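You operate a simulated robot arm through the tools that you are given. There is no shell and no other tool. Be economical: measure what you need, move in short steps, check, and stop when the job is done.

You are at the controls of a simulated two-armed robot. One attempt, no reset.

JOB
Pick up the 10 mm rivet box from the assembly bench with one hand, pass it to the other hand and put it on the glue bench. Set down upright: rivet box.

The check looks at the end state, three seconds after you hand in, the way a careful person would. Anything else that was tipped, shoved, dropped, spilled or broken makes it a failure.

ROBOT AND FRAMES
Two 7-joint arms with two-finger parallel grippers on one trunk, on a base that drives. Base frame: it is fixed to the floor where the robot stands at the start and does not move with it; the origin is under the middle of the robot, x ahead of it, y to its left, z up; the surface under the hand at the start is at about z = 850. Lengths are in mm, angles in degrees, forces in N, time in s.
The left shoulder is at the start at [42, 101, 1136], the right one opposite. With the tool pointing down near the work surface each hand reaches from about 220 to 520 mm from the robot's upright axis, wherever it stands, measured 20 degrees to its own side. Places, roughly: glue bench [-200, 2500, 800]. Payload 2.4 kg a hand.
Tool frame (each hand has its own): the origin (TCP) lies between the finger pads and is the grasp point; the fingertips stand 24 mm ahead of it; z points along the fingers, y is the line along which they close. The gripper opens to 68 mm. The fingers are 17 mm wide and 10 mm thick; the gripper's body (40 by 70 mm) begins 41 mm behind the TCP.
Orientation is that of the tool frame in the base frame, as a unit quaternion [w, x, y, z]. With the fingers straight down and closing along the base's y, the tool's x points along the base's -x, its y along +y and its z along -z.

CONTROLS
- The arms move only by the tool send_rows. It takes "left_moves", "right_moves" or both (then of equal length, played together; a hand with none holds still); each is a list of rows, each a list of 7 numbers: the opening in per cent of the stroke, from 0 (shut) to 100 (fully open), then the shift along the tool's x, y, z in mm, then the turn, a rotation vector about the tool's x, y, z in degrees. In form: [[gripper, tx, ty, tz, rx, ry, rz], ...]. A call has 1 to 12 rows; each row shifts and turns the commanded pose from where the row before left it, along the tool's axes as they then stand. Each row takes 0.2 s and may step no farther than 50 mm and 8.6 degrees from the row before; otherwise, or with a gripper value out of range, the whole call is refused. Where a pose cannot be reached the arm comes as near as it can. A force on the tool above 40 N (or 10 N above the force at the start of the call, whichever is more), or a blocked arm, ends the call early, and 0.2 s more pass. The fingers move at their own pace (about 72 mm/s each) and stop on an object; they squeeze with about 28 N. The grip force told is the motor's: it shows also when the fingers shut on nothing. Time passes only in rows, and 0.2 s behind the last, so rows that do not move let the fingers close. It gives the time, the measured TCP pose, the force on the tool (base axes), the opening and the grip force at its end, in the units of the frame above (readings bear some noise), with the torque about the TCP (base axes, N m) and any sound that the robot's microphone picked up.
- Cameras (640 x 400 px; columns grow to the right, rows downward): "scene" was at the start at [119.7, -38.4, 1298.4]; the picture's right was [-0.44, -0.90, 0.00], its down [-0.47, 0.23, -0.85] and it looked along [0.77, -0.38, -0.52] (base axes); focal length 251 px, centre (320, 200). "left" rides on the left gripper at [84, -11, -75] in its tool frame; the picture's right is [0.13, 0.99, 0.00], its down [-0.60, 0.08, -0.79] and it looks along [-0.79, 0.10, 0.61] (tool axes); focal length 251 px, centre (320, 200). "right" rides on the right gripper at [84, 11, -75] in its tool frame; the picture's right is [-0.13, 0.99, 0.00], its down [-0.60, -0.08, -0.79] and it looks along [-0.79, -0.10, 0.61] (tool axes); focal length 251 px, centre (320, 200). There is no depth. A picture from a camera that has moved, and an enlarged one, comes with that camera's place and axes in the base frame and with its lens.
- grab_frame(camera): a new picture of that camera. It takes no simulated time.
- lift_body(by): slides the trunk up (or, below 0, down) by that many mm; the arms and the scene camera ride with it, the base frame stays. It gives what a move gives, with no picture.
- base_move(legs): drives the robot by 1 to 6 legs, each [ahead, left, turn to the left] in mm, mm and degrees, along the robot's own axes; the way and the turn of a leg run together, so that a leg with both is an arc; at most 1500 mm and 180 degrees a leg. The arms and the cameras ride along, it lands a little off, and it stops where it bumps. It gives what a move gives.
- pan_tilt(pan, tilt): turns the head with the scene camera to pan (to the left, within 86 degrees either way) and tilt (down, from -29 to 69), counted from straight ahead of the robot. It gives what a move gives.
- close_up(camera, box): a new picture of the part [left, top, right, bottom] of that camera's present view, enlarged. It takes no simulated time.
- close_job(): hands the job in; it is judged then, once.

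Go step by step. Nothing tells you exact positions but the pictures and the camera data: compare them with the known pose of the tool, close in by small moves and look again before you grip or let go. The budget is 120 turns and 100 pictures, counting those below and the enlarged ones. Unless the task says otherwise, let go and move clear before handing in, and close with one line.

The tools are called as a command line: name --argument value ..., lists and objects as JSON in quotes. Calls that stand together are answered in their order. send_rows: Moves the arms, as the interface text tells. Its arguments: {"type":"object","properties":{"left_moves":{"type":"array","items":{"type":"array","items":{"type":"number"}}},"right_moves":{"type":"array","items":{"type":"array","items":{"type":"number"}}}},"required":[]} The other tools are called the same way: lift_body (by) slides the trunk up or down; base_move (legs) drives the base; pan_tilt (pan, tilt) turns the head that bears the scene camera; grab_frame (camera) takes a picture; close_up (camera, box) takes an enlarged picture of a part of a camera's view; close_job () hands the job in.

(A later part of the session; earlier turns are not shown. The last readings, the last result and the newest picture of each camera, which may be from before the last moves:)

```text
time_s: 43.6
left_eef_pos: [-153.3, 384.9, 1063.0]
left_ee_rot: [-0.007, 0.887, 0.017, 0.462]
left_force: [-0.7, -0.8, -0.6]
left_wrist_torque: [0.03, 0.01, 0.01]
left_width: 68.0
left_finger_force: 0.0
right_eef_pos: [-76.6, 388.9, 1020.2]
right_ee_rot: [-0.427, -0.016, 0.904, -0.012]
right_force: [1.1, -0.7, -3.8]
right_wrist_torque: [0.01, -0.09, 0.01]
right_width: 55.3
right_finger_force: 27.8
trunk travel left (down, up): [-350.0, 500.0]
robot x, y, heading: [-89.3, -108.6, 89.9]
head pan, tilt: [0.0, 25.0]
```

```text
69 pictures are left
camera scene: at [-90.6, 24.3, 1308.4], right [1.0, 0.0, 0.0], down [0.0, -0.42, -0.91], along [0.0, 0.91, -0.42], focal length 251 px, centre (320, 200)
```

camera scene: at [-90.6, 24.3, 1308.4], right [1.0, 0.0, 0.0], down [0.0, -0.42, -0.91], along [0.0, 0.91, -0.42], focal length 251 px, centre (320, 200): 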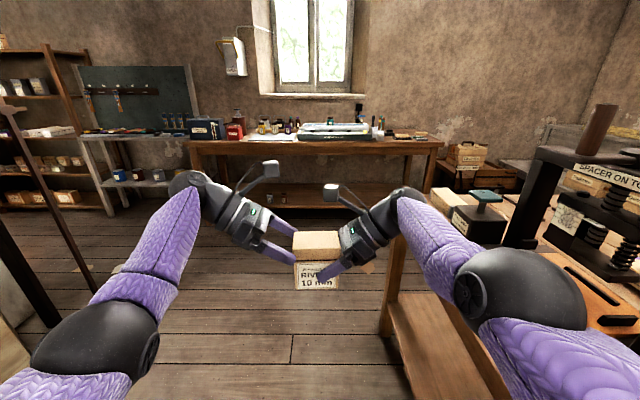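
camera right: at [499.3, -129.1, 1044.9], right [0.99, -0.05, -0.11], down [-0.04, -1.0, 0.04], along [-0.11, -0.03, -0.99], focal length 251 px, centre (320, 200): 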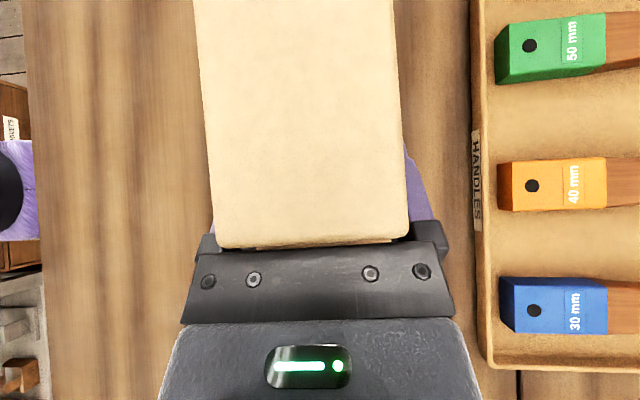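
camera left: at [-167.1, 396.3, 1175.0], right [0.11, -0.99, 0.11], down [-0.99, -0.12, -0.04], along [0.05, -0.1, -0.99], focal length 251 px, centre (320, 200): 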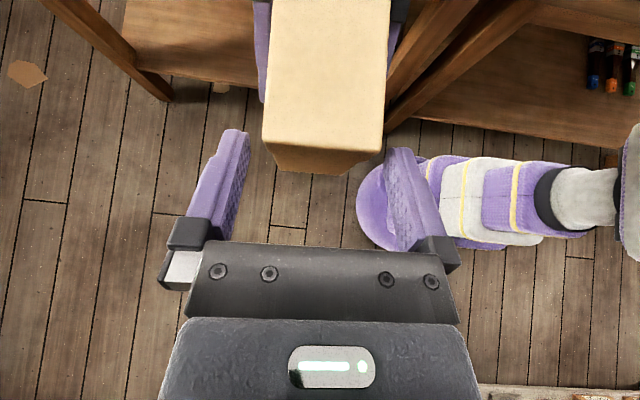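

Margins are about 3 mm and 5 mm, so I'll nudge 1 mm and advance the last 42 mm.

send_rows --left_moves '[[100, 0, 1, 14, 0, 0, 0], [100, 0, 0, 14, 0, 0, 0], [100, 0, 0, 14, 0, 0, 0], [100, 0, 0, 0, 0, 0, 0]]'

grab_frame --camera "left"

close_up --camera "scene" --box '[230, 150, 410, 310]'

```text
time_s: 44.6
left_eef_pos: [-118.3, 384.9, 1039.8]
left_ee_rot: [-0.009, 0.887, 0.017, 0.462]
left_force: [-0.1, -0.7, 0.0]
left_wrist_torque: [-0.01, 0.02, -0.01]
left_width: 68.0
left_finger_force: 0.0
right_eef_pos: [-76.8, 387.7, 1019.9]
right_ee_rot: [-0.427, -0.016, 0.904, -0.012]
right_force: [0.6, -0.4, -3.5]
right_wrist_torque: [-0.02, -0.06, -0.02]
right_width: 54.8
right_finger_force: 27.9
trunk travel left (down, up): [-350.0, 500.0]
robot x, y, heading: [-90.5, -109.8, 90.2]
head pan, tilt: [0.0, 25.0]
```

```text
68 pictures are left
camera left: at [-132.8, 396.1, 1151.2], right [0.11, -0.99, 0.11], down [-0.99, -0.12, -0.04], along [0.05, -0.1, -0.99], focal length 251 px, centre (320, 200)
```

left: 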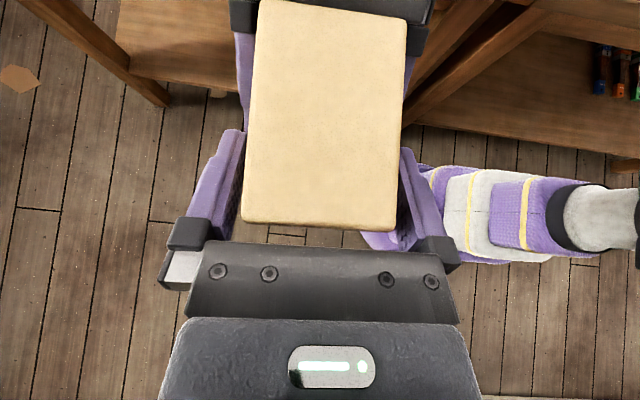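

```text
2.50 times, centred on (320, 230) of scene
camera zoom: at [-90.6, 24.3, 1308.4], right [1.0, 0.0, 0.0], down [0.0, -0.42, -0.91], along [0.0, 0.91, -0.42], focal length 627 px, centre (320, 125)
```

zoom: 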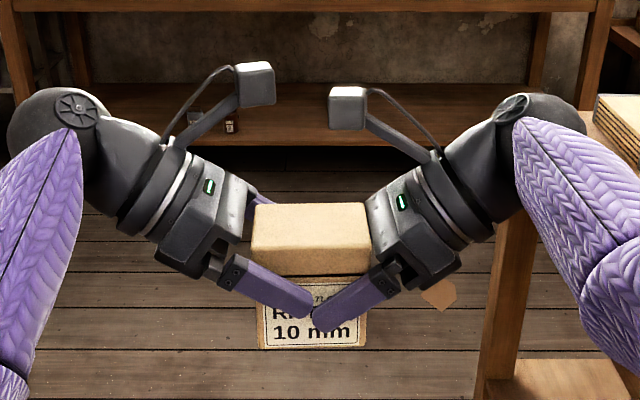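

Both hands are in place, but the fingertips nearly meet. I'll back the left hand off 6 mm along its axis and then close it.

send_rows --left_moves '[[100, 1, 0, -6, 0, 0, 0], [100, 0, 0, 0, 0, 0, 0], [60, 0, 0, 0, 0, 0, 0], [0, 0, 0, 0, 0, 0, 0], [0, 0, 0, 0, 0, 0, 0], [0, 0, 0, 0, 0, 0, 0]]'

close_up --camera "scene" --box '[270, 200, 370, 300]'

```text
time_s: 46.0
left_eef_pos: [-123.7, 385.6, 1044.0]
left_ee_rot: [-0.008, 0.887, 0.018, 0.461]
left_force: [-2.8, 23.5, -0.2]
left_wrist_torque: [-0.05, -0.01, 0.61]
left_width: 54.8
left_finger_force: 27.8
right_eef_pos: [-75.8, 386.9, 1020.1]
right_ee_rot: [-0.428, -0.016, 0.904, -0.014]
right_force: [3.5, -23.5, -1.2]
right_wrist_torque: [0.61, 0.18, 0.55]
right_width: 54.7
right_finger_force: 28.1
trunk travel left (down, up): [-350.0, 500.0]
robot x, y, heading: [-90.0, -108.3, 89.9]
head pan, tilt: [0.0, 25.0]
```

```text
4.00 times, centred on (320, 250) of scene
camera zoom: at [-90.6, 24.3, 1308.4], right [1.0, 0.0, 0.0], down [0.0, -0.42, -0.91], along [0.0, 0.91, -0.42], focal length 1003 px, centre (320, 0)
```

zoom: 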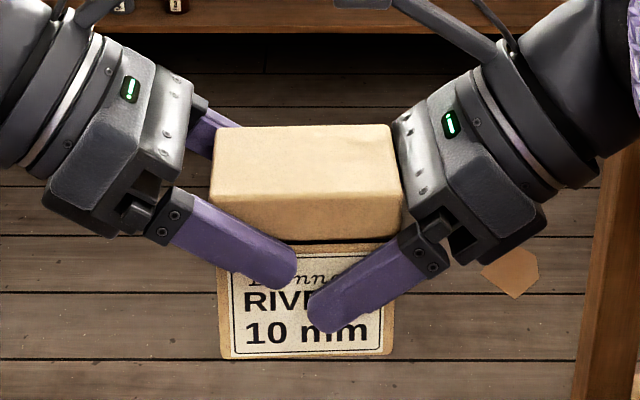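

Both hands hold the box but strain against each other with 23 N along y. I'll ease the left hand in +y to relieve that.

send_rows --left_moves '[[0, 0, -1.5, 0, 0, 0, 0], [0, 0, 0, 0, 0, 0, 0]]'

```text
time_s: 46.6
left_eef_pos: [-123.6, 386.2, 1044.0]
left_ee_rot: [-0.008, 0.887, 0.017, 0.462]
left_force: [-6.3, 5.3, 0.3]
left_wrist_torque: [0.27, -0.14, 0.22]
left_width: 55.2
left_finger_force: 28.0
right_eef_pos: [-77.4, 388.2, 1020.5]
right_ee_rot: [-0.426, -0.014, 0.904, -0.011]
right_force: [5.8, -4.1, -4.4]
right_wrist_torque: [-0.19, 0.23, -0.02]
right_width: 54.9
right_finger_force: 28.1
trunk travel left (down, up): [-350.0, 500.0]
robot x, y, heading: [-88.8, -107.4, 90.2]
head pan, tilt: [0.0, 25.0]
```

The strain is mostly gone. Now I'll open the right hand and then back it out along its own axis.

send_rows --right_moves '[[20, 0, 0, 0, 0, 0, 0], [60, 0, 0, 0, 0, 0, 0], [100, 0, 0, 0, 0, 0, 0], [100, 0, 0, 0, 0, 0, 0]]' --left_moves '[[0, 0, 0, 0, 0, 0, 0], [0, 0, 0, 0, 0, 0, 0], [0, 0, 0, 0, 0, 0, 0], [0, 0, 0, 0, 0, 0, 0]]'

grab_frame --camera "right"

close_up --camera "scene" --box '[230, 150, 410, 310]'

```text
time_s: 47.6
left_eef_pos: [-123.4, 385.9, 1044.2]
left_ee_rot: [-0.008, 0.887, 0.017, 0.462]
left_force: [-5.7, -3.3, -0.5]
left_wrist_torque: [0.06, -0.12, -0.29]
left_width: 54.9
left_finger_force: 27.6
right_eef_pos: [-77.0, 387.3, 1020.7]
right_ee_rot: [-0.427, -0.015, 0.904, -0.011]
right_force: [5.3, 4.1, -1.1]
right_wrist_torque: [-0.11, 0.22, 0.11]
right_width: 68.1
right_finger_force: 0.1
trunk travel left (down, up): [-350.0, 500.0]
robot x, y, heading: [-90.0, -112.9, 90.2]
head pan, tilt: [0.0, 25.0]
```

```text
65 pictures are left
camera right: at [-71.8, 401.3, 1132.4], right [0.04, 0.99, -0.11], down [1.0, -0.04, 0.04], along [0.03, -0.11, -0.99], focal length 251 px, centre (320, 200)
```

right: 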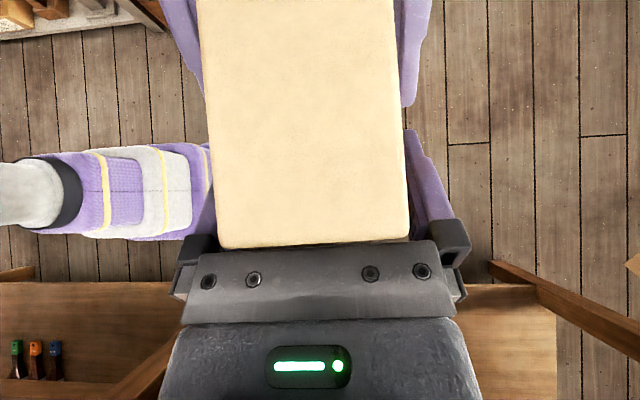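

```text
2.50 times, centred on (320, 230) of scene
camera zoom: at [-90.6, 24.3, 1308.4], right [1.0, 0.0, 0.0], down [0.0, -0.42, -0.91], along [0.0, 0.91, -0.42], focal length 627 px, centre (320, 125)
```

zoom: 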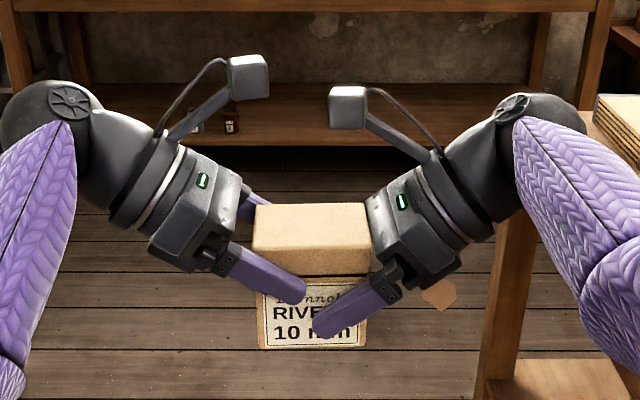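

The left hand holds the box. The right hand still touches lightly, so I'll shift it 2 mm to centre it and withdraw along its axis.

send_rows --right_moves '[[100, 0, 2, -3, 0, 0, 0], [100, 0, 0, -10, 0, 0, 0], [100, 0, 0, -20, 0, 0, 0], [100, 0, 0, -30, 0, 0, 0], [100, 0, 0, -30, 0, 0, 0], [100, 0, 0, -30, 0, 0, 0], [100, 0, 0, 0, 0, 0, 0]]'

grab_frame --camera "scene"

grab_frame --camera "left"

```text
time_s: 49.2
left_eef_pos: [-124.2, 387.0, 1043.3]
left_ee_rot: [-0.008, 0.887, 0.017, 0.461]
left_force: [-0.2, 1.0, -0.1]
left_wrist_torque: [0.02, 0.14, 0.01]
left_width: 55.0
left_finger_force: 27.9
right_eef_pos: [21.3, 379.2, 1092.8]
right_ee_rot: [-0.427, -0.015, 0.904, -0.012]
right_force: [0.0, 0.0, -0.2]
right_wrist_torque: [-0.01, -0.01, 0.02]
right_width: 68.4
right_finger_force: 0.1
right hand out of reach, approached as far as the arm can: row 4, 5, 6
trunk travel left (down, up): [-350.0, 500.0]
robot x, y, heading: [-89.2, -107.5, 90.1]
head pan, tilt: [0.0, 25.0]
```

```text
63 pictures are left
camera scene: at [-90.5, 24.2, 1308.4], right [1.0, 0.0, 0.0], down [0.0, -0.42, -0.91], along [0.0, 0.91, -0.42], focal length 251 px, centre (320, 200)
```

scene: 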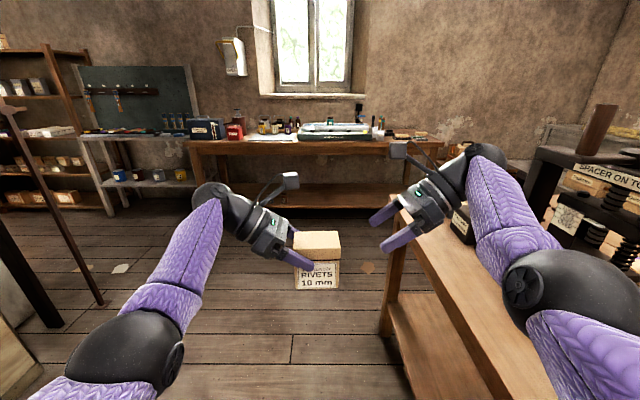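

```text
62 pictures are left
camera left: at [-137.3, 397.6, 1155.6], right [0.11, -0.99, 0.11], down [-0.99, -0.12, -0.04], along [0.05, -0.1, -0.99], focal length 251 px, centre (320, 200)
```

left: 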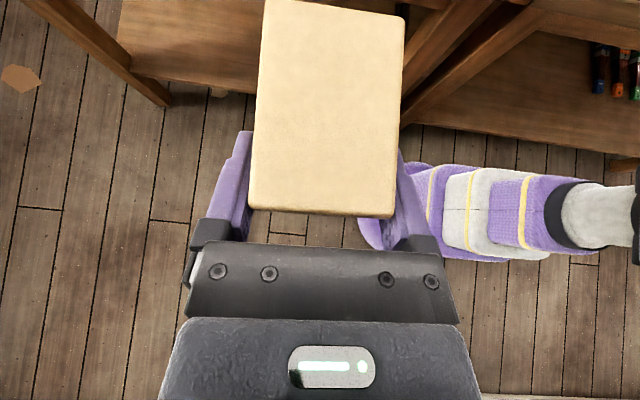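

The left hand now holds the box upright on its own. Next I'll look closely at the glue bench to pick a free spot.

close_up --camera "scene" --box '[170, 90, 470, 240]'

```text
2.13 times, centred on (320, 165) of scene
camera zoom: at [-90.5, 24.2, 1308.4], right [1.0, 0.0, 0.0], down [0.0, -0.42, -0.91], along [0.0, 0.91, -0.42], focal length 535 px, centre (320, 275)
```

zoom: 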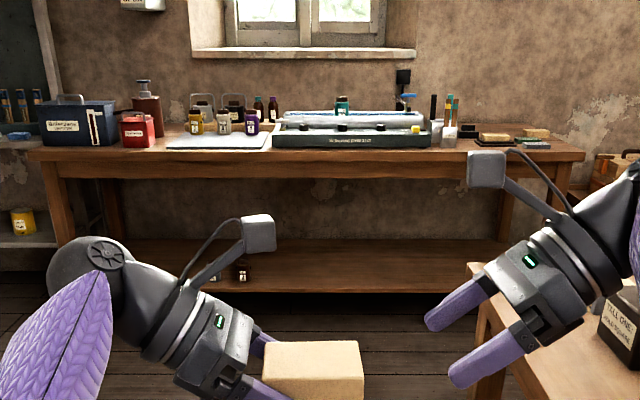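

The glue bench's front edge is near y≈2330, with clutter along its back. I'll drive closer, shifted a little left, for a better look.

base_move --legs '[[300, 150, 0], [900, 0, 0]]'

grab_frame --camera "scene"

```text
time_s: 55.8
left_eef_pos: [-275.7, 1585.2, 1044.4]
left_ee_rot: [-0.007, 0.887, 0.015, 0.462]
left_force: [-0.9, -0.4, -0.4]
left_wrist_torque: [0.0, 0.12, 0.01]
left_width: 55.1
left_finger_force: 28.3
right_eef_pos: [-133.1, 1576.6, 1093.7]
right_ee_rot: [-0.427, -0.015, 0.904, -0.012]
right_force: [0.1, 0.9, 0.4]
right_wrist_torque: [0.02, 0.03, -0.01]
right_width: 67.8
right_finger_force: 0.0
trunk travel left (down, up): [-350.0, 500.0]
robot x, y, heading: [-243.2, 1093.1, 90.3]
head pan, tilt: [0.0, 25.0]
```

```text
60 pictures are left
camera scene: at [-244.2, 1223.0, 1308.4], right [1.0, 0.0, 0.0], down [0.0, -0.42, -0.91], along [0.0, 0.91, -0.42], focal length 251 px, centre (320, 200)
```

scene: 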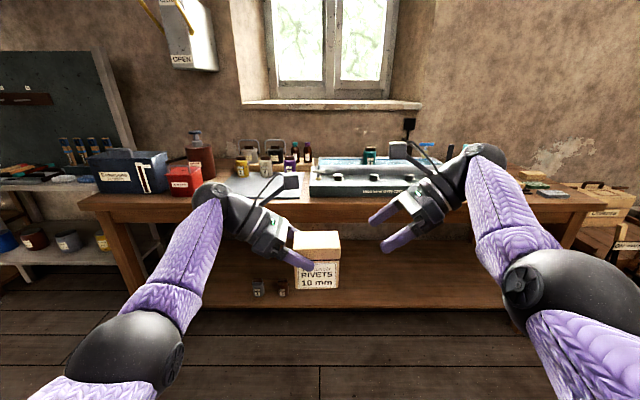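

For a better view over the clutter I'll raise the trunk and look down.

lift_body --by 250

grab_frame --camera "scene"

```text
time_s: 58.3
left_eef_pos: [-278.1, 1581.1, 1301.8]
left_ee_rot: [-0.015, 0.887, 0.013, 0.461]
left_force: [0.5, -0.1, -4.1]
left_wrist_torque: [-0.04, 0.09, 0.0]
left_width: 54.9
left_finger_force: 28.3
right_eef_pos: [-133.2, 1560.9, 1375.9]
right_ee_rot: [-0.427, -0.029, 0.904, 0.02]
right_force: [-0.2, 0.0, 0.9]
right_wrist_torque: [-0.01, -0.03, 0.01]
right_width: 68.1
right_finger_force: 0.1
trunk travel left (down, up): [-600.0, 250.0]
robot x, y, heading: [-246.0, 1090.2, 90.1]
head pan, tilt: [0.0, 25.0]
```

```text
59 pictures are left
camera scene: at [-244.2, 1197.8, 1559.5], right [1.0, 0.0, 0.0], down [0.0, -0.42, -0.91], along [0.0, 0.91, -0.42], focal length 251 px, centre (320, 200)
```

scene: 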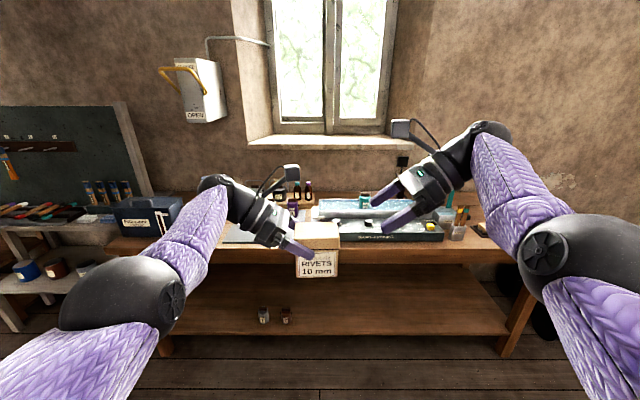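

The hands block part of the view. I'll drive forward with everything held high (box bottom at about z 1230) so that the wrist cameras look straight down on the bench.

base_move --legs '[[650, 0, 0]]'

pan_tilt --pan 0 --tilt 45

grab_frame --camera "left"

grab_frame --camera "right"

grab_frame --camera "scene"

```text
time_s: 61.9
left_eef_pos: [-278.4, 2230.5, 1300.6]
left_ee_rot: [-0.015, 0.888, 0.014, 0.46]
left_force: [-0.6, 0.1, -3.9]
left_wrist_torque: [-0.02, 0.09, -0.01]
left_width: 54.8
left_finger_force: 28.3
right_eef_pos: [-135.7, 2211.4, 1376.4]
right_ee_rot: [-0.427, -0.03, 0.904, 0.018]
right_force: [0.2, -0.3, 0.3]
right_wrist_torque: [-0.03, 0.0, 0.03]
right_width: 68.0
right_finger_force: 0.1
trunk travel left (down, up): [-600.0, 250.0]
robot x, y, heading: [-242.4, 1733.7, 90.2]
head pan, tilt: [0.0, 25.0]
```

```text
time_s: 62.8
left_eef_pos: [-279.4, 2231.3, 1301.9]
left_ee_rot: [-0.015, 0.887, 0.014, 0.461]
left_force: [0.1, 1.3, -3.6]
left_wrist_torque: [-0.01, 0.12, 0.01]
left_width: 54.8
left_finger_force: 28.2
right_eef_pos: [-137.1, 2211.2, 1375.7]
right_ee_rot: [-0.426, -0.031, 0.904, 0.019]
right_force: [0.2, -0.6, -0.7]
right_wrist_torque: [-0.01, 0.01, 0.0]
right_width: 68.1
right_finger_force: 0.0
trunk travel left (down, up): [-600.0, 250.0]
robot x, y, heading: [-244.7, 1737.1, 90.4]
head pan, tilt: [0.0, 45.0]
```

```text
58 pictures are left
camera left: at [-293.8, 2240.3, 1413.1], right [0.11, -0.99, 0.09], down [-0.99, -0.12, -0.04], along [0.05, -0.09, -0.99], focal length 251 px, centre (320, 200)
```

left: 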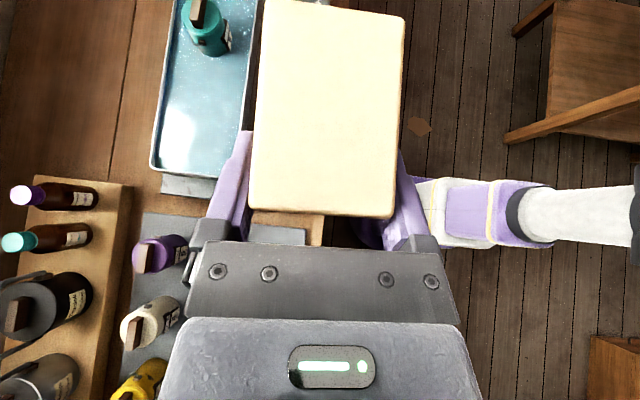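

```text
57 pictures are left
camera right: at [-131.6, 2216.8, 1488.5], right [0.04, 1.0, -0.04], down [1.0, -0.04, 0.03], along [0.03, -0.04, -1.0], focal length 251 px, centre (320, 200)
```

right: 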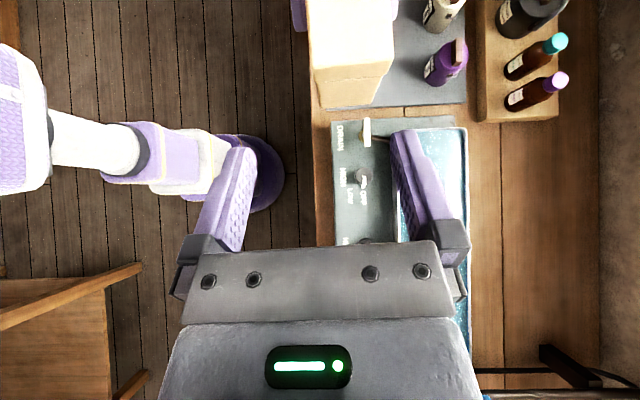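

```text
56 pictures are left
camera scene: at [-246.3, 1836.1, 1529.1], right [1.0, 0.0, 0.0], down [0.0, -0.71, -0.71], along [0.0, 0.71, -0.71], focal length 251 px, centre (320, 200)
```

scene: 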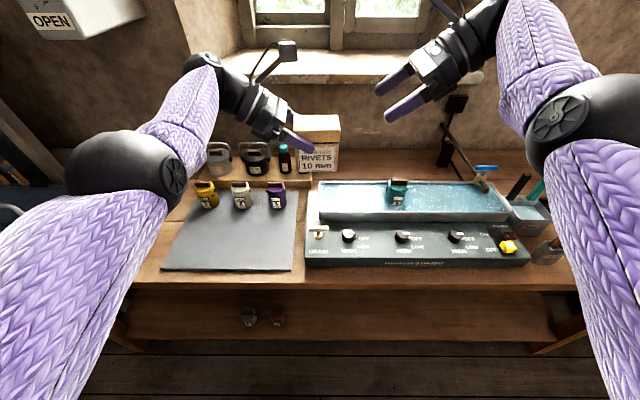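

Below me are a grey mat with glue pots at its back and a heated bath to its right. I'll look to the left and right for bare wood.

pan_tilt --pan 45 --tilt 40

grab_frame --camera "scene"

pan_tilt --pan -45 --tilt 40

grab_frame --camera "scene"

```text
time_s: 63.9
left_eef_pos: [-279.8, 2231.1, 1300.6]
left_ee_rot: [-0.015, 0.887, 0.014, 0.461]
left_force: [0.3, 0.5, -4.0]
left_wrist_torque: [-0.01, 0.1, 0.0]
left_width: 54.9
left_finger_force: 28.0
right_eef_pos: [-136.7, 2210.9, 1376.4]
right_ee_rot: [-0.426, -0.031, 0.904, 0.018]
right_force: [-0.4, 0.4, -0.6]
right_wrist_torque: [0.01, 0.03, -0.01]
right_width: 67.8
right_finger_force: 0.1
trunk travel left (down, up): [-600.0, 250.0]
robot x, y, heading: [-247.6, 1733.0, 90.2]
head pan, tilt: [45.0, 40.0]
```

```text
55 pictures are left
camera scene: at [-306.3, 1814.6, 1536.3], right [0.7, 0.71, 0.0], down [0.46, -0.45, -0.77], along [-0.54, 0.54, -0.64], focal length 251 px, centre (320, 200)
```

scene: 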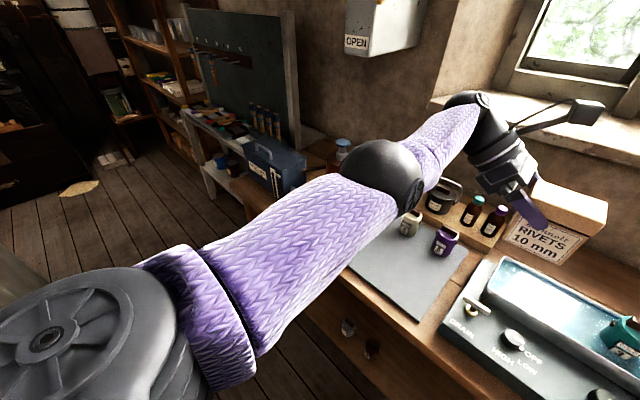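

```text
time_s: 65.5
left_eef_pos: [-278.9, 2230.5, 1301.6]
left_ee_rot: [-0.015, 0.888, 0.013, 0.46]
left_force: [-0.4, 0.8, -3.9]
left_wrist_torque: [-0.01, 0.11, 0.0]
left_width: 54.8
left_finger_force: 27.7
right_eef_pos: [-137.0, 2211.1, 1376.5]
right_ee_rot: [-0.427, -0.031, 0.904, 0.018]
right_force: [-0.1, -0.8, -1.0]
right_wrist_torque: [0.01, 0.01, -0.01]
right_width: 68.0
right_finger_force: 0.1
trunk travel left (down, up): [-600.0, 250.0]
robot x, y, heading: [-246.6, 1741.7, 89.9]
head pan, tilt: [-45.0, 40.0]
```

```text
54 pictures are left
camera scene: at [-186.1, 1815.1, 1536.3], right [0.71, -0.7, 0.0], down [-0.45, -0.46, -0.77], along [0.54, 0.54, -0.64], focal length 251 px, centre (320, 200)
```

scene: 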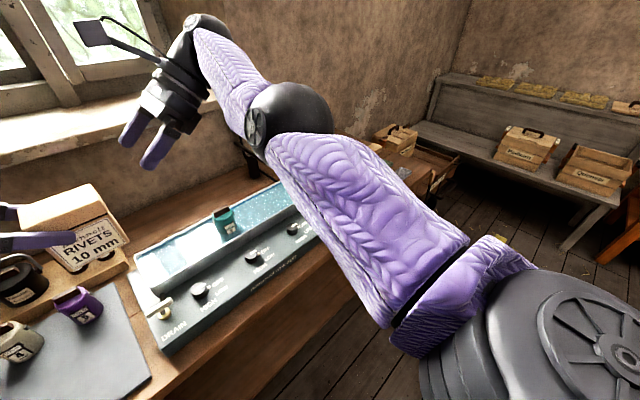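

The mat's front half is the big open area within reach, but I'd prefer bare wood if there is any on its left. I'll shift left 350 mm and look again.

base_move --legs '[[0, 350, 0]]'

pan_tilt --pan 0 --tilt 50

grab_frame --camera "scene"

grab_frame --camera "left"

```text
time_s: 67.8
left_eef_pos: [-628.8, 2229.5, 1301.4]
left_ee_rot: [-0.014, 0.887, 0.013, 0.462]
left_force: [0.0, -0.2, -4.0]
left_wrist_torque: [-0.01, 0.1, 0.02]
left_width: 54.7
left_finger_force: 28.0
right_eef_pos: [-485.1, 2208.5, 1376.4]
right_ee_rot: [-0.426, -0.03, 0.904, 0.019]
right_force: [0.4, 0.3, -0.2]
right_wrist_torque: [0.01, -0.02, 0.02]
right_width: 68.0
right_finger_force: 0.1
trunk travel left (down, up): [-600.0, 250.0]
robot x, y, heading: [-595.8, 1737.1, 90.4]
head pan, tilt: [-45.0, 40.0]
```

```text
time_s: 68.9
left_eef_pos: [-628.4, 2230.4, 1301.8]
left_ee_rot: [-0.015, 0.887, 0.013, 0.461]
left_force: [0.5, 0.0, -3.7]
left_wrist_torque: [0.0, 0.1, -0.01]
left_width: 55.0
left_finger_force: 27.7
right_eef_pos: [-484.7, 2209.7, 1376.5]
right_ee_rot: [-0.427, -0.03, 0.904, 0.019]
right_force: [-0.8, -0.1, 0.1]
right_wrist_torque: [-0.05, 0.0, -0.02]
right_width: 67.8
right_finger_force: 0.1
trunk travel left (down, up): [-600.0, 250.0]
robot x, y, heading: [-593.8, 1738.4, 90.2]
head pan, tilt: [0.0, 50.0]
```

```text
53 pictures are left
camera scene: at [-595.4, 1830.5, 1522.1], right [1.0, 0.0, 0.0], down [0.0, -0.77, -0.64], along [0.0, 0.64, -0.77], focal length 251 px, centre (320, 200)
```

scene: 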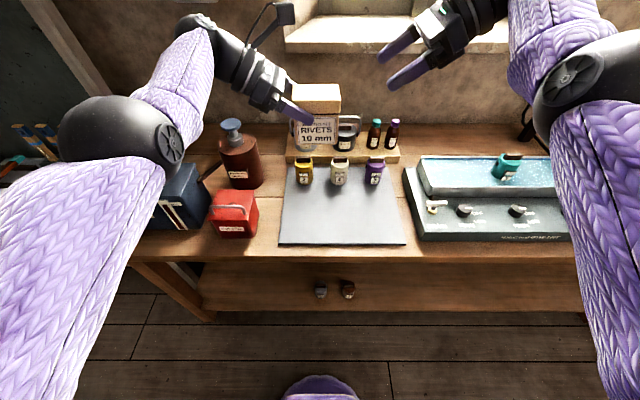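

```text
52 pictures are left
camera left: at [-642.3, 2239.1, 1413.1], right [0.11, -0.99, 0.09], down [-0.99, -0.12, -0.04], along [0.05, -0.09, -0.99], focal length 251 px, centre (320, 200)
```

left: 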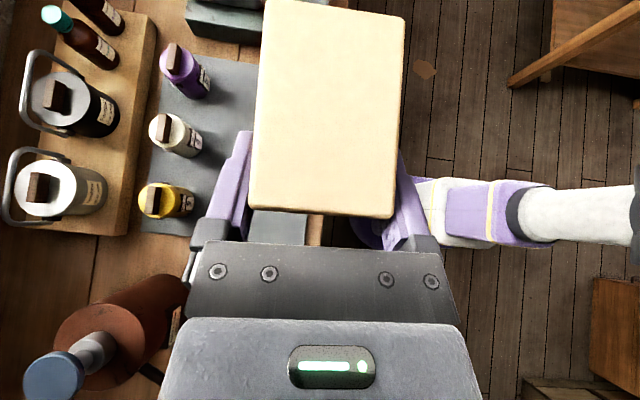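

The gap left of the mat is too narrow. Earlier views suggested bare wood on the right end of the bench (x 500–1000), so I'll slide right with everything held high to check it.

base_move --legs '[[0, -1200, 0]]'

grab_frame --camera "scene"

grab_frame --camera "right"

```text
time_s: 75.0
left_eef_pos: [572.3, 2235.3, 1301.2]
left_ee_rot: [-0.016, 0.887, 0.015, 0.461]
left_force: [0.0, -0.2, -3.5]
left_wrist_torque: [-0.02, 0.07, 0.02]
left_width: 54.9
left_finger_force: 28.0
right_eef_pos: [716.4, 2215.0, 1376.4]
right_ee_rot: [-0.426, -0.032, 0.904, 0.018]
right_force: [-0.1, 0.4, 0.5]
right_wrist_torque: [0.01, 0.01, -0.04]
right_width: 68.1
right_finger_force: 0.1
trunk travel left (down, up): [-600.0, 250.0]
robot x, y, heading: [606.6, 1742.0, 90.4]
head pan, tilt: [0.0, 50.0]
```

```text
51 pictures are left
camera scene: at [606.5, 1835.0, 1522.1], right [1.0, 0.01, 0.0], down [0.0, -0.77, -0.64], along [0.0, 0.64, -0.77], focal length 251 px, centre (320, 200)
```

scene: 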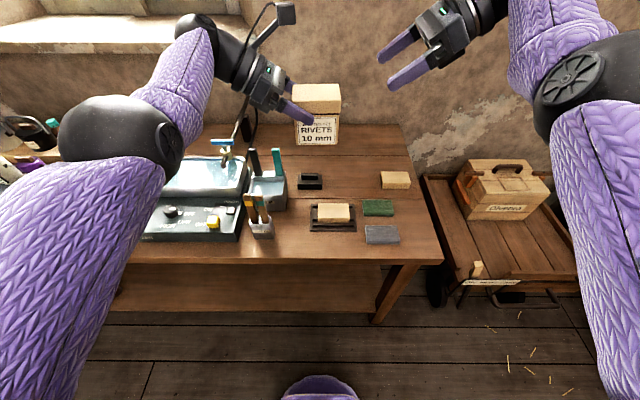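

```text
50 pictures are left
camera right: at [720.9, 2220.2, 1488.5], right [0.04, 1.0, -0.04], down [1.0, -0.04, 0.03], along [0.03, -0.04, -1.0], focal length 251 px, centre (320, 200)
```

right: 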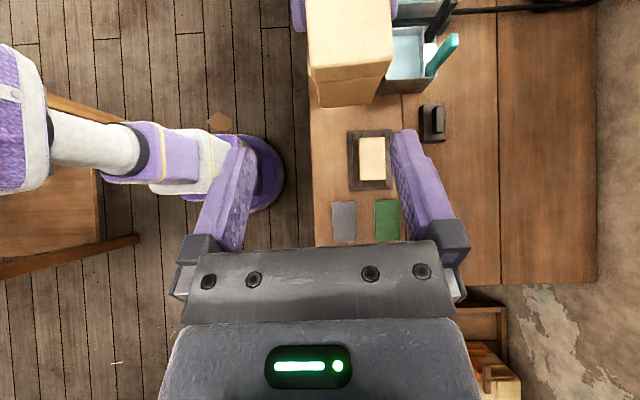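

The right end of the bench has bare wood: a clear area about 109 mm wide between the pads (x≤861) and the bench's right edge (x≈970), running y 2175–2440. I'll put the box at about [913, 2255] there. First I'll straighten the right hand and draw it back and up.

send_rows --right_moves '[[100, 0, 0, -10, 0, -8.3, 0], [100, 0, 0, -10, 0, -8.3, 0], [100, 0, 0, -10, 0, -8.3, 0], [100, 0, 0, -10, 0, -8.3, 0], [100, 0, 0, -10, 0, -8.3, 0], [100, 0, 0, -10, 0, -8.3, 0], [100, 0, -30, -15, 0, 0, 0], [100, 0, -30, -15, 0, 0, 0], [100, 0, -30, -15, 0, 0, 0], [100, 0, -30, -15, 0, 0, 0], [100, 0, -30, -15, 0, 0, 0], [100, 0, 0, 0, 0, 0, 0]]'

base_move --legs '[[0, -317, 0]]'

grab_frame --camera "scene"

grab_frame --camera "left"

```text
time_s: 77.6
left_eef_pos: [572.2, 2233.1, 1301.1]
left_ee_rot: [-0.016, 0.888, 0.015, 0.46]
left_force: [-0.9, -0.9, -3.5]
left_wrist_torque: [-0.02, 0.1, 0.0]
left_width: 55.0
left_finger_force: 28.6
right_eef_pos: [748.7, 2183.7, 1433.8]
right_ee_rot: [-0.007, -0.021, 0.999, 0.03]
right_force: [-0.3, -0.6, -0.2]
right_wrist_torque: [-0.01, 0.02, -0.01]
right_width: 67.8
right_finger_force: 0.0
right hand out of reach, approached as far as the arm can: row 1, 3, 4, 5, 6, 7, 8, 9, 10, 11
trunk travel left (down, up): [-600.0, 250.0]
robot x, y, heading: [608.4, 1743.0, 90.4]
head pan, tilt: [0.0, 50.0]
```

```text
time_s: 79.7
left_eef_pos: [887.7, 2235.5, 1300.8]
left_ee_rot: [-0.016, 0.887, 0.016, 0.461]
left_force: [0.3, 0.0, -3.3]
left_wrist_torque: [0.01, 0.15, -0.01]
left_width: 54.9
left_finger_force: 28.1
right_eef_pos: [1064.4, 2186.9, 1433.6]
right_ee_rot: [-0.007, -0.021, 0.999, 0.029]
right_force: [0.5, -0.9, 0.3]
right_wrist_torque: [-0.02, -0.01, -0.03]
right_width: 68.0
right_finger_force: 0.0
trunk travel left (down, up): [-600.0, 250.0]
robot x, y, heading: [926.2, 1745.4, 90.3]
head pan, tilt: [0.0, 50.0]
```

```text
49 pictures are left
camera scene: at [922.6, 1836.9, 1522.1], right [1.0, 0.01, 0.0], down [0.0, -0.77, -0.64], along [0.0, 0.64, -0.77], focal length 251 px, centre (320, 200)
```

scene: 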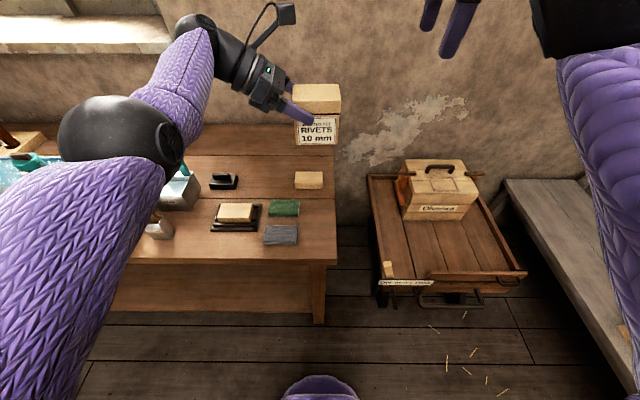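

```text
48 pictures are left
camera left: at [874.0, 2245.3, 1413.1], right [0.12, -0.99, 0.09], down [-0.99, -0.12, -0.04], along [0.05, -0.09, -0.99], focal length 251 px, centre (320, 200)
```

left: 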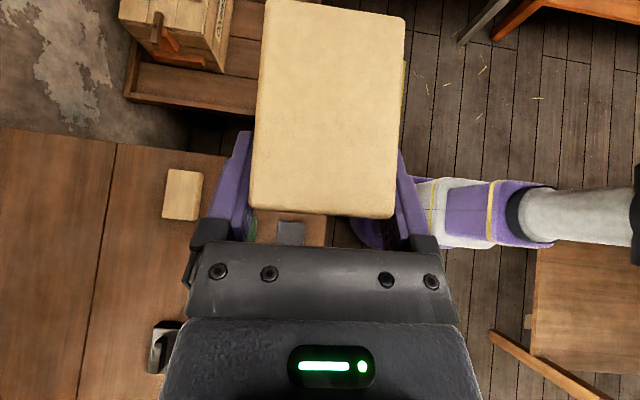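

Position looks right: the free strip spans x 851–975 and the box hangs over x≈911. I'll move forward 12 mm and lower the trunk back to its original height.

base_move --legs '[[12, 0, 0]]'

lift_body --by -250

grab_frame --camera "scene"

grab_frame --camera "left"

```text
time_s: 80.5
left_eef_pos: [886.6, 2248.6, 1300.9]
left_ee_rot: [-0.015, 0.887, 0.015, 0.461]
left_force: [-0.5, 0.1, -4.2]
left_wrist_torque: [-0.04, 0.09, 0.03]
left_width: 54.9
left_finger_force: 28.2
right_eef_pos: [1063.4, 2199.5, 1434.1]
right_ee_rot: [-0.005, -0.023, 0.999, 0.029]
right_force: [0.1, 1.0, 0.5]
right_wrist_torque: [-0.01, 0.0, 0.01]
right_width: 68.0
right_finger_force: 0.1
trunk travel left (down, up): [-600.0, 250.0]
robot x, y, heading: [919.1, 1754.9, 90.4]
head pan, tilt: [0.0, 50.0]
```

```text
time_s: 83.1
left_eef_pos: [887.5, 2248.2, 1051.7]
left_ee_rot: [-0.016, 0.887, 0.016, 0.461]
left_force: [0.3, 0.1, -3.7]
left_wrist_torque: [-0.03, 0.12, 0.0]
left_width: 55.0
left_finger_force: 27.8
right_eef_pos: [1062.8, 2218.9, 1153.6]
right_ee_rot: [-0.007, -0.023, 1.0, -0.005]
right_force: [0.0, 0.9, -0.4]
right_wrist_torque: [0.05, 0.02, -0.02]
right_width: 68.1
right_finger_force: 0.0
trunk travel left (down, up): [-350.0, 500.0]
robot x, y, heading: [923.7, 1757.6, 90.4]
head pan, tilt: [0.0, 50.0]
```

```text
47 pictures are left
camera scene: at [921.6, 1874.0, 1271.0], right [1.0, 0.01, 0.0], down [0.01, -0.77, -0.64], along [0.0, 0.64, -0.77], focal length 251 px, centre (320, 200)
```

scene: 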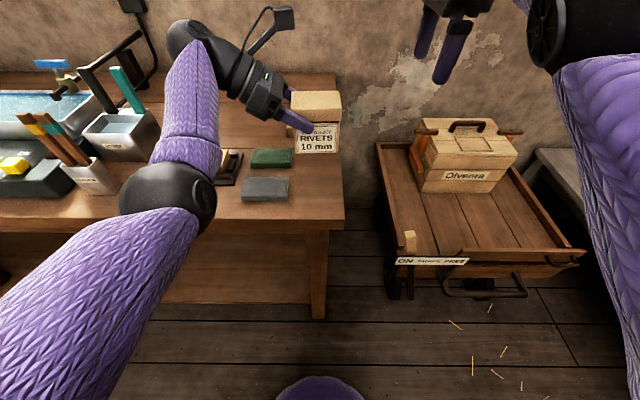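

```text
46 pictures are left
camera left: at [873.0, 2257.1, 1163.1], right [0.12, -0.99, 0.09], down [-0.99, -0.12, -0.04], along [0.05, -0.09, -0.99], focal length 251 px, centre (320, 200)
```

left: 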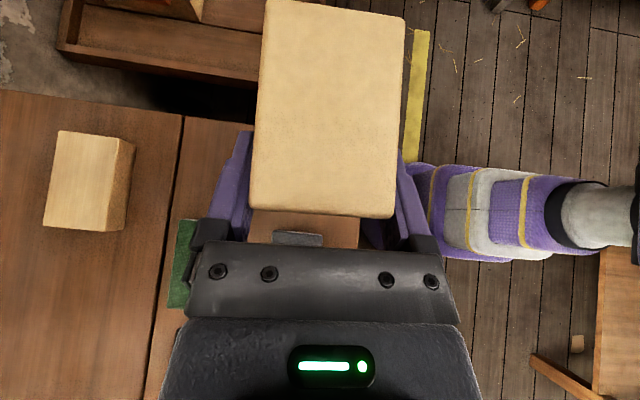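

The box centre is at about [911, 2248], over bare wood, with bench top estimates of 830–850. I'll level the 0.8° roll and lower the arm 100 mm.

send_rows --left_moves '[[0, -16.4, 0, 11.5, -0.46, 0, -0.65], [0, -16.4, 0, 11.5, 0, 0, 0], [0, -16.4, 0, 11.5, 0, 0, 0], [0, -16.4, 0, 11.5, 0, 0, 0], [0, -16.4, 0, 11.5, 0, 0, 0], [0, 0, 0, 0, 0, 0, 0]]'

grab_frame --camera "scene"

grab_frame --camera "left"

```text
time_s: 84.5
left_eef_pos: [887.1, 2249.1, 950.2]
left_ee_rot: [-0.01, 0.887, 0.019, 0.46]
left_force: [-0.9, 0.3, -4.0]
left_wrist_torque: [0.01, 0.12, 0.01]
left_width: 54.8
left_finger_force: 28.1
right_eef_pos: [1062.8, 2219.7, 1153.2]
right_ee_rot: [-0.007, -0.022, 1.0, -0.005]
right_force: [0.1, 0.0, -0.3]
right_wrist_torque: [0.0, -0.01, -0.03]
right_width: 67.6
right_finger_force: 0.1
trunk travel left (down, up): [-350.0, 500.0]
robot x, y, heading: [925.4, 1756.7, 90.3]
head pan, tilt: [0.0, 50.0]
```

```text
45 pictures are left
camera scene: at [921.6, 1874.1, 1270.9], right [1.0, 0.01, 0.0], down [0.01, -0.77, -0.64], along [0.0, 0.64, -0.77], focal length 251 px, centre (320, 200)
```

scene: 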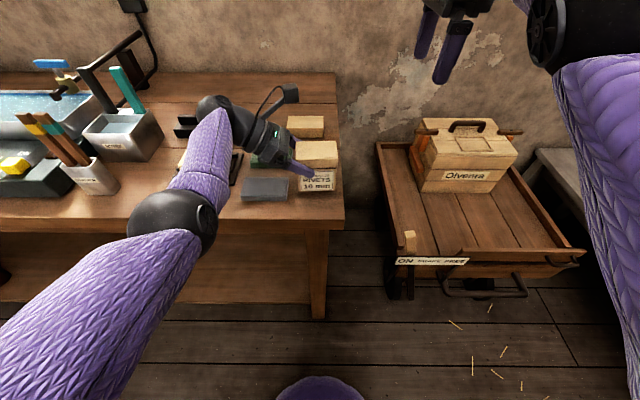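

```text
44 pictures are left
camera left: at [872.5, 2259.5, 1062.1], right [0.12, -0.99, 0.11], down [-0.99, -0.12, -0.04], along [0.05, -0.1, -0.99], focal length 251 px, centre (320, 200)
```

left: 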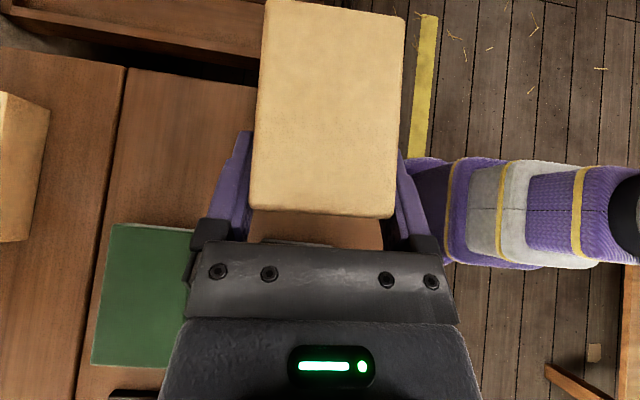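

There is clearance all round. I'll lower another 24 mm and then go in small steps, watching the force.

send_rows --left_moves '[[0, -9.8, 0, 6.9, 0, 0, 0], [0, -9.8, 0, 6.9, 0, 0, 0], [0, 0, 0, 0, 0, 0, 0]]'

close_up --camera "scene" --box '[230, 100, 360, 240]'

```text
time_s: 85.3
left_eef_pos: [887.6, 2249.8, 926.2]
left_ee_rot: [-0.01, 0.887, 0.019, 0.461]
left_force: [0.3, 0.8, -4.7]
left_wrist_torque: [-0.04, 0.12, -0.03]
left_width: 55.0
left_finger_force: 27.7
right_eef_pos: [1062.7, 2219.2, 1154.1]
right_ee_rot: [-0.007, -0.022, 1.0, -0.005]
right_force: [0.3, 0.7, 0.7]
right_wrist_torque: [0.0, -0.01, 0.02]
right_width: 67.8
right_finger_force: 0.1
trunk travel left (down, up): [-350.0, 500.0]
robot x, y, heading: [923.2, 1756.7, 90.5]
head pan, tilt: [0.0, 50.0]
```

```text
2.86 times, centred on (295, 170) of scene
camera zoom: at [921.6, 1874.1, 1270.9], right [1.0, 0.01, 0.0], down [0.01, -0.77, -0.64], along [0.0, 0.64, -0.77], focal length 716 px, centre (391, 286)
```

zoom: 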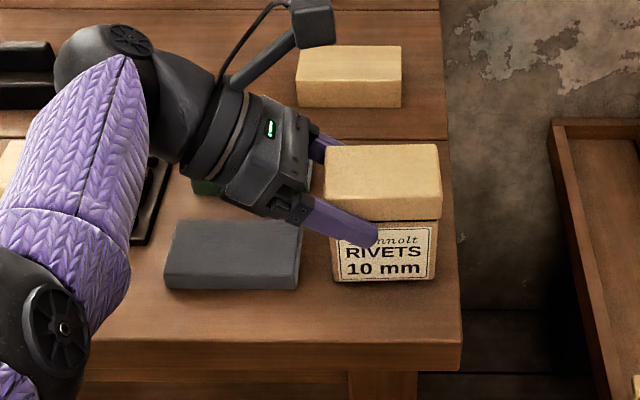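

The box is close to the surface. I'll go down in 3 mm steps.

send_rows --left_moves '[[0, -2.5, 0, 1.7, 0, 0, 0], [0, -2.5, 0, 1.7, 0, 0, 0], [0, 0, 0, 0, 0, 0, 0]]'

send_rows --left_moves '[[0, -2.5, 0, 1.7, 0, 0, 0], [0, -2.5, 0, 1.7, 0, 0, 0], [0, 0, 0, 0, 0, 0, 0]]'

close_up --camera "scene" --box '[230, 100, 360, 240]'

```text
time_s: 86.1
left_eef_pos: [886.1, 2248.6, 921.7]
left_ee_rot: [-0.01, 0.887, 0.019, 0.461]
left_force: [-0.5, 0.6, -3.5]
left_wrist_torque: [0.01, 0.09, -0.01]
left_width: 54.9
left_finger_force: 27.7
right_eef_pos: [1062.9, 2220.0, 1152.6]
right_ee_rot: [-0.007, -0.021, 1.0, -0.005]
right_force: [-0.5, -0.3, 0.4]
right_wrist_torque: [0.0, -0.02, -0.01]
right_width: 68.0
right_finger_force: 0.1
trunk travel left (down, up): [-350.0, 500.0]
robot x, y, heading: [925.6, 1760.0, 90.5]
head pan, tilt: [0.0, 50.0]
```

```text
time_s: 86.9
left_eef_pos: [886.9, 2247.4, 918.0]
left_ee_rot: [-0.013, 0.886, 0.019, 0.462]
left_force: [-0.9, 5.6, 25.6]
left_wrist_torque: [-0.34, 0.01, -0.05]
left_width: 54.6
left_finger_force: 28.1
right_eef_pos: [1062.5, 2217.3, 1154.3]
right_ee_rot: [-0.007, -0.022, 1.0, -0.005]
right_force: [-0.1, 0.7, 0.3]
right_wrist_torque: [-0.02, 0.0, -0.06]
right_width: 68.0
right_finger_force: 0.2
trunk travel left (down, up): [-350.0, 500.0]
robot x, y, heading: [921.4, 1754.2, 90.7]
head pan, tilt: [0.0, 50.0]
```

```text
2.86 times, centred on (295, 170) of scene
camera zoom: at [921.4, 1872.5, 1271.4], right [1.0, 0.01, 0.0], down [0.01, -0.77, -0.64], along [0.0, 0.64, -0.77], focal length 716 px, centre (391, 286)
```

zoom: 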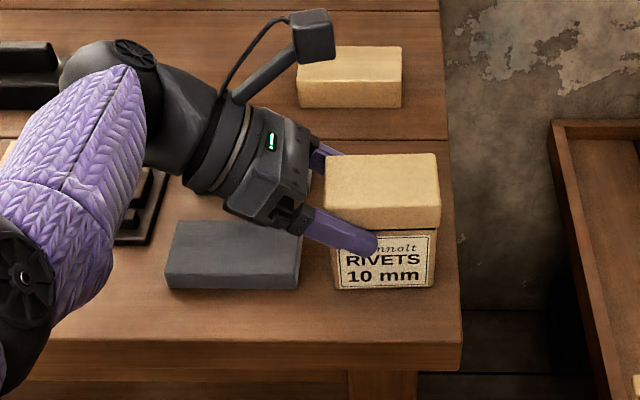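

Contact: there is about 29 N of load, so the box is on the bench (top ≈ 849). I'll ease up 1.5 mm to take the pressure off before opening.

send_rows --left_moves '[[0, 1.3, 0, -0.9, 0, 0, 0], [0, 0, 0, 0, 0, 0, 0]]'

```text
time_s: 87.5
left_eef_pos: [887.4, 2248.1, 916.0]
left_ee_rot: [-0.01, 0.887, 0.018, 0.462]
left_force: [-1.3, 6.5, 19.0]
left_wrist_torque: [0.25, -0.5, 0.34]
left_width: 55.2
left_finger_force: 28.2
right_eef_pos: [1061.8, 2218.0, 1153.3]
right_ee_rot: [-0.006, -0.021, 1.0, -0.006]
right_force: [0.6, -0.1, 0.2]
right_wrist_torque: [-0.03, 0.01, -0.02]
right_width: 67.8
right_finger_force: 0.1
trunk travel left (down, up): [-350.0, 500.0]
robot x, y, heading: [923.0, 1756.6, 90.4]
head pan, tilt: [0.0, 50.0]
```

send_rows --left_moves '[[0, 1.2, 0, -0.85, 0, 0, 0], [0, 0, 0, 0, 0, 0, 0]]'

```text
time_s: 88.1
left_eef_pos: [885.3, 2246.7, 918.2]
left_ee_rot: [-0.008, 0.887, 0.018, 0.461]
left_force: [-0.2, 3.4, 4.8]
left_wrist_torque: [0.52, -0.49, 0.25]
left_width: 54.8
left_finger_force: 28.0
right_eef_pos: [1062.1, 2219.7, 1153.7]
right_ee_rot: [-0.006, -0.022, 1.0, -0.005]
right_force: [-0.3, 0.0, 0.4]
right_wrist_torque: [0.04, 0.01, -0.01]
right_width: 68.1
right_finger_force: 0.0
trunk travel left (down, up): [-350.0, 500.0]
robot x, y, heading: [920.6, 1751.1, 90.6]
head pan, tilt: [0.0, 50.0]
```

The load is light now with the box seated, so I'm opening the left hand.

send_rows --left_moves '[[85, 0, 0, 0, 0, 0, 0], [100, 0, 0, 0, 0, 0, 0], [100, 0, 0, 0, 0, 0, 0]]'

grab_frame --camera "left"

close_up --camera "scene" --box '[230, 100, 360, 240]'

```text
time_s: 88.9
left_eef_pos: [886.3, 2247.2, 917.8]
left_ee_rot: [-0.01, 0.887, 0.019, 0.461]
left_force: [-0.7, 0.1, -0.2]
left_wrist_torque: [-0.01, -0.01, -0.01]
left_width: 68.1
left_finger_force: 0.1
right_eef_pos: [1062.7, 2218.7, 1153.6]
right_ee_rot: [-0.006, -0.022, 1.0, -0.005]
right_force: [-0.6, 0.0, 0.0]
right_wrist_torque: [0.0, 0.0, 0.0]
right_width: 68.0
right_finger_force: 0.0
trunk travel left (down, up): [-350.0, 500.0]
robot x, y, heading: [923.1, 1754.4, 90.6]
head pan, tilt: [0.0, 50.0]
```

```text
41 pictures are left
camera left: at [872.8, 2258.9, 1029.8], right [0.12, -0.99, 0.11], down [-0.99, -0.12, -0.04], along [0.05, -0.1, -0.99], focal length 251 px, centre (320, 200)
```

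left: 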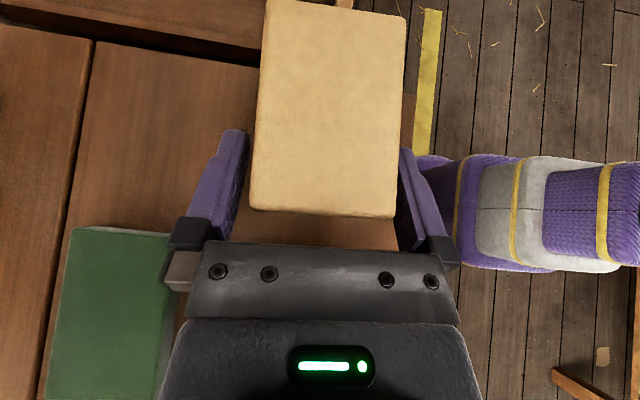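

```text
2.86 times, centred on (295, 170) of scene
camera zoom: at [921.6, 1873.8, 1271.0], right [1.0, 0.01, 0.0], down [0.01, -0.77, -0.64], along [0.0, 0.64, -0.77], focal length 716 px, centre (391, 286)
```

zoom: 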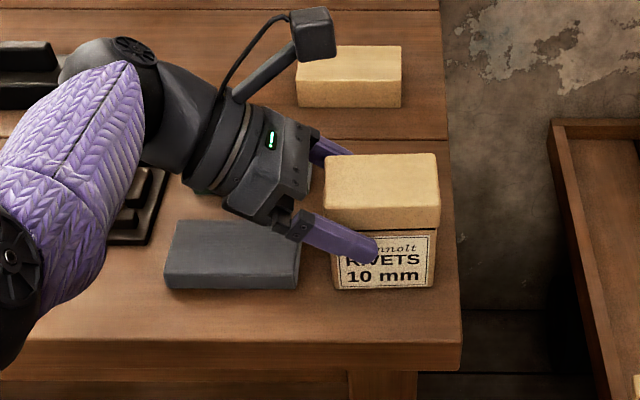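

The box stands upright and free. I'll withdraw the left hand along its axis with a 2 mm centring shift.

send_rows --left_moves '[[100, 0, 2, -2, 0, 0, 0], [100, 0, 0, -10, 0, 0, 0], [100, 0, 0, -18, 0, 0, 0], [100, 0, 0, -20, 0, 0, 0], [100, 0, 0, -15, 0, 0, 0], [100, 0, 0, 0, 0, 0, 0]]'

grab_frame --camera "scene"

grab_frame --camera "left"

```text
time_s: 90.3
left_eef_pos: [832.7, 2250.7, 954.1]
left_ee_rot: [-0.009, 0.887, 0.018, 0.462]
left_force: [-0.3, -0.1, -0.2]
left_wrist_torque: [0.0, 0.01, -0.01]
left_width: 68.1
left_finger_force: 0.1
left hand out of reach, approached as far as the arm can: row 3, 5
right_eef_pos: [1063.1, 2218.3, 1152.9]
right_ee_rot: [-0.007, -0.022, 1.0, -0.005]
right_force: [-0.1, 0.9, 0.2]
right_wrist_torque: [0.0, 0.01, -0.02]
right_width: 68.2
right_finger_force: 0.1
trunk travel left (down, up): [-350.0, 500.0]
robot x, y, heading: [920.7, 1754.3, 90.6]
head pan, tilt: [0.0, 50.0]
```

```text
39 pictures are left
camera scene: at [921.5, 1873.9, 1271.0], right [1.0, 0.01, 0.0], down [0.01, -0.77, -0.64], along [0.0, 0.64, -0.77], focal length 251 px, centre (320, 200)
```

scene: 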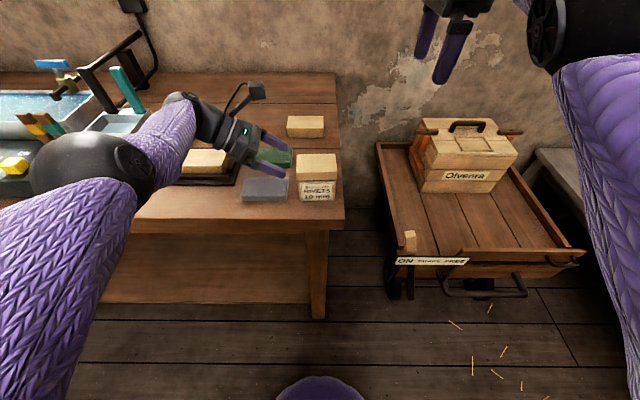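

```text
38 pictures are left
camera left: at [819.4, 2261.4, 1066.0], right [0.12, -0.99, 0.11], down [-0.99, -0.12, -0.04], along [0.05, -0.1, -0.99], focal length 251 px, centre (320, 200)
```

left: 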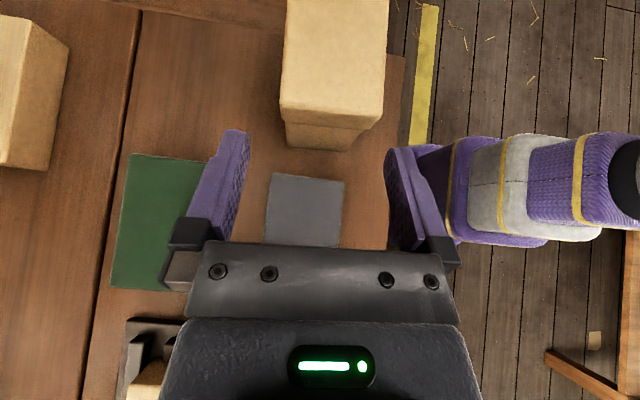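

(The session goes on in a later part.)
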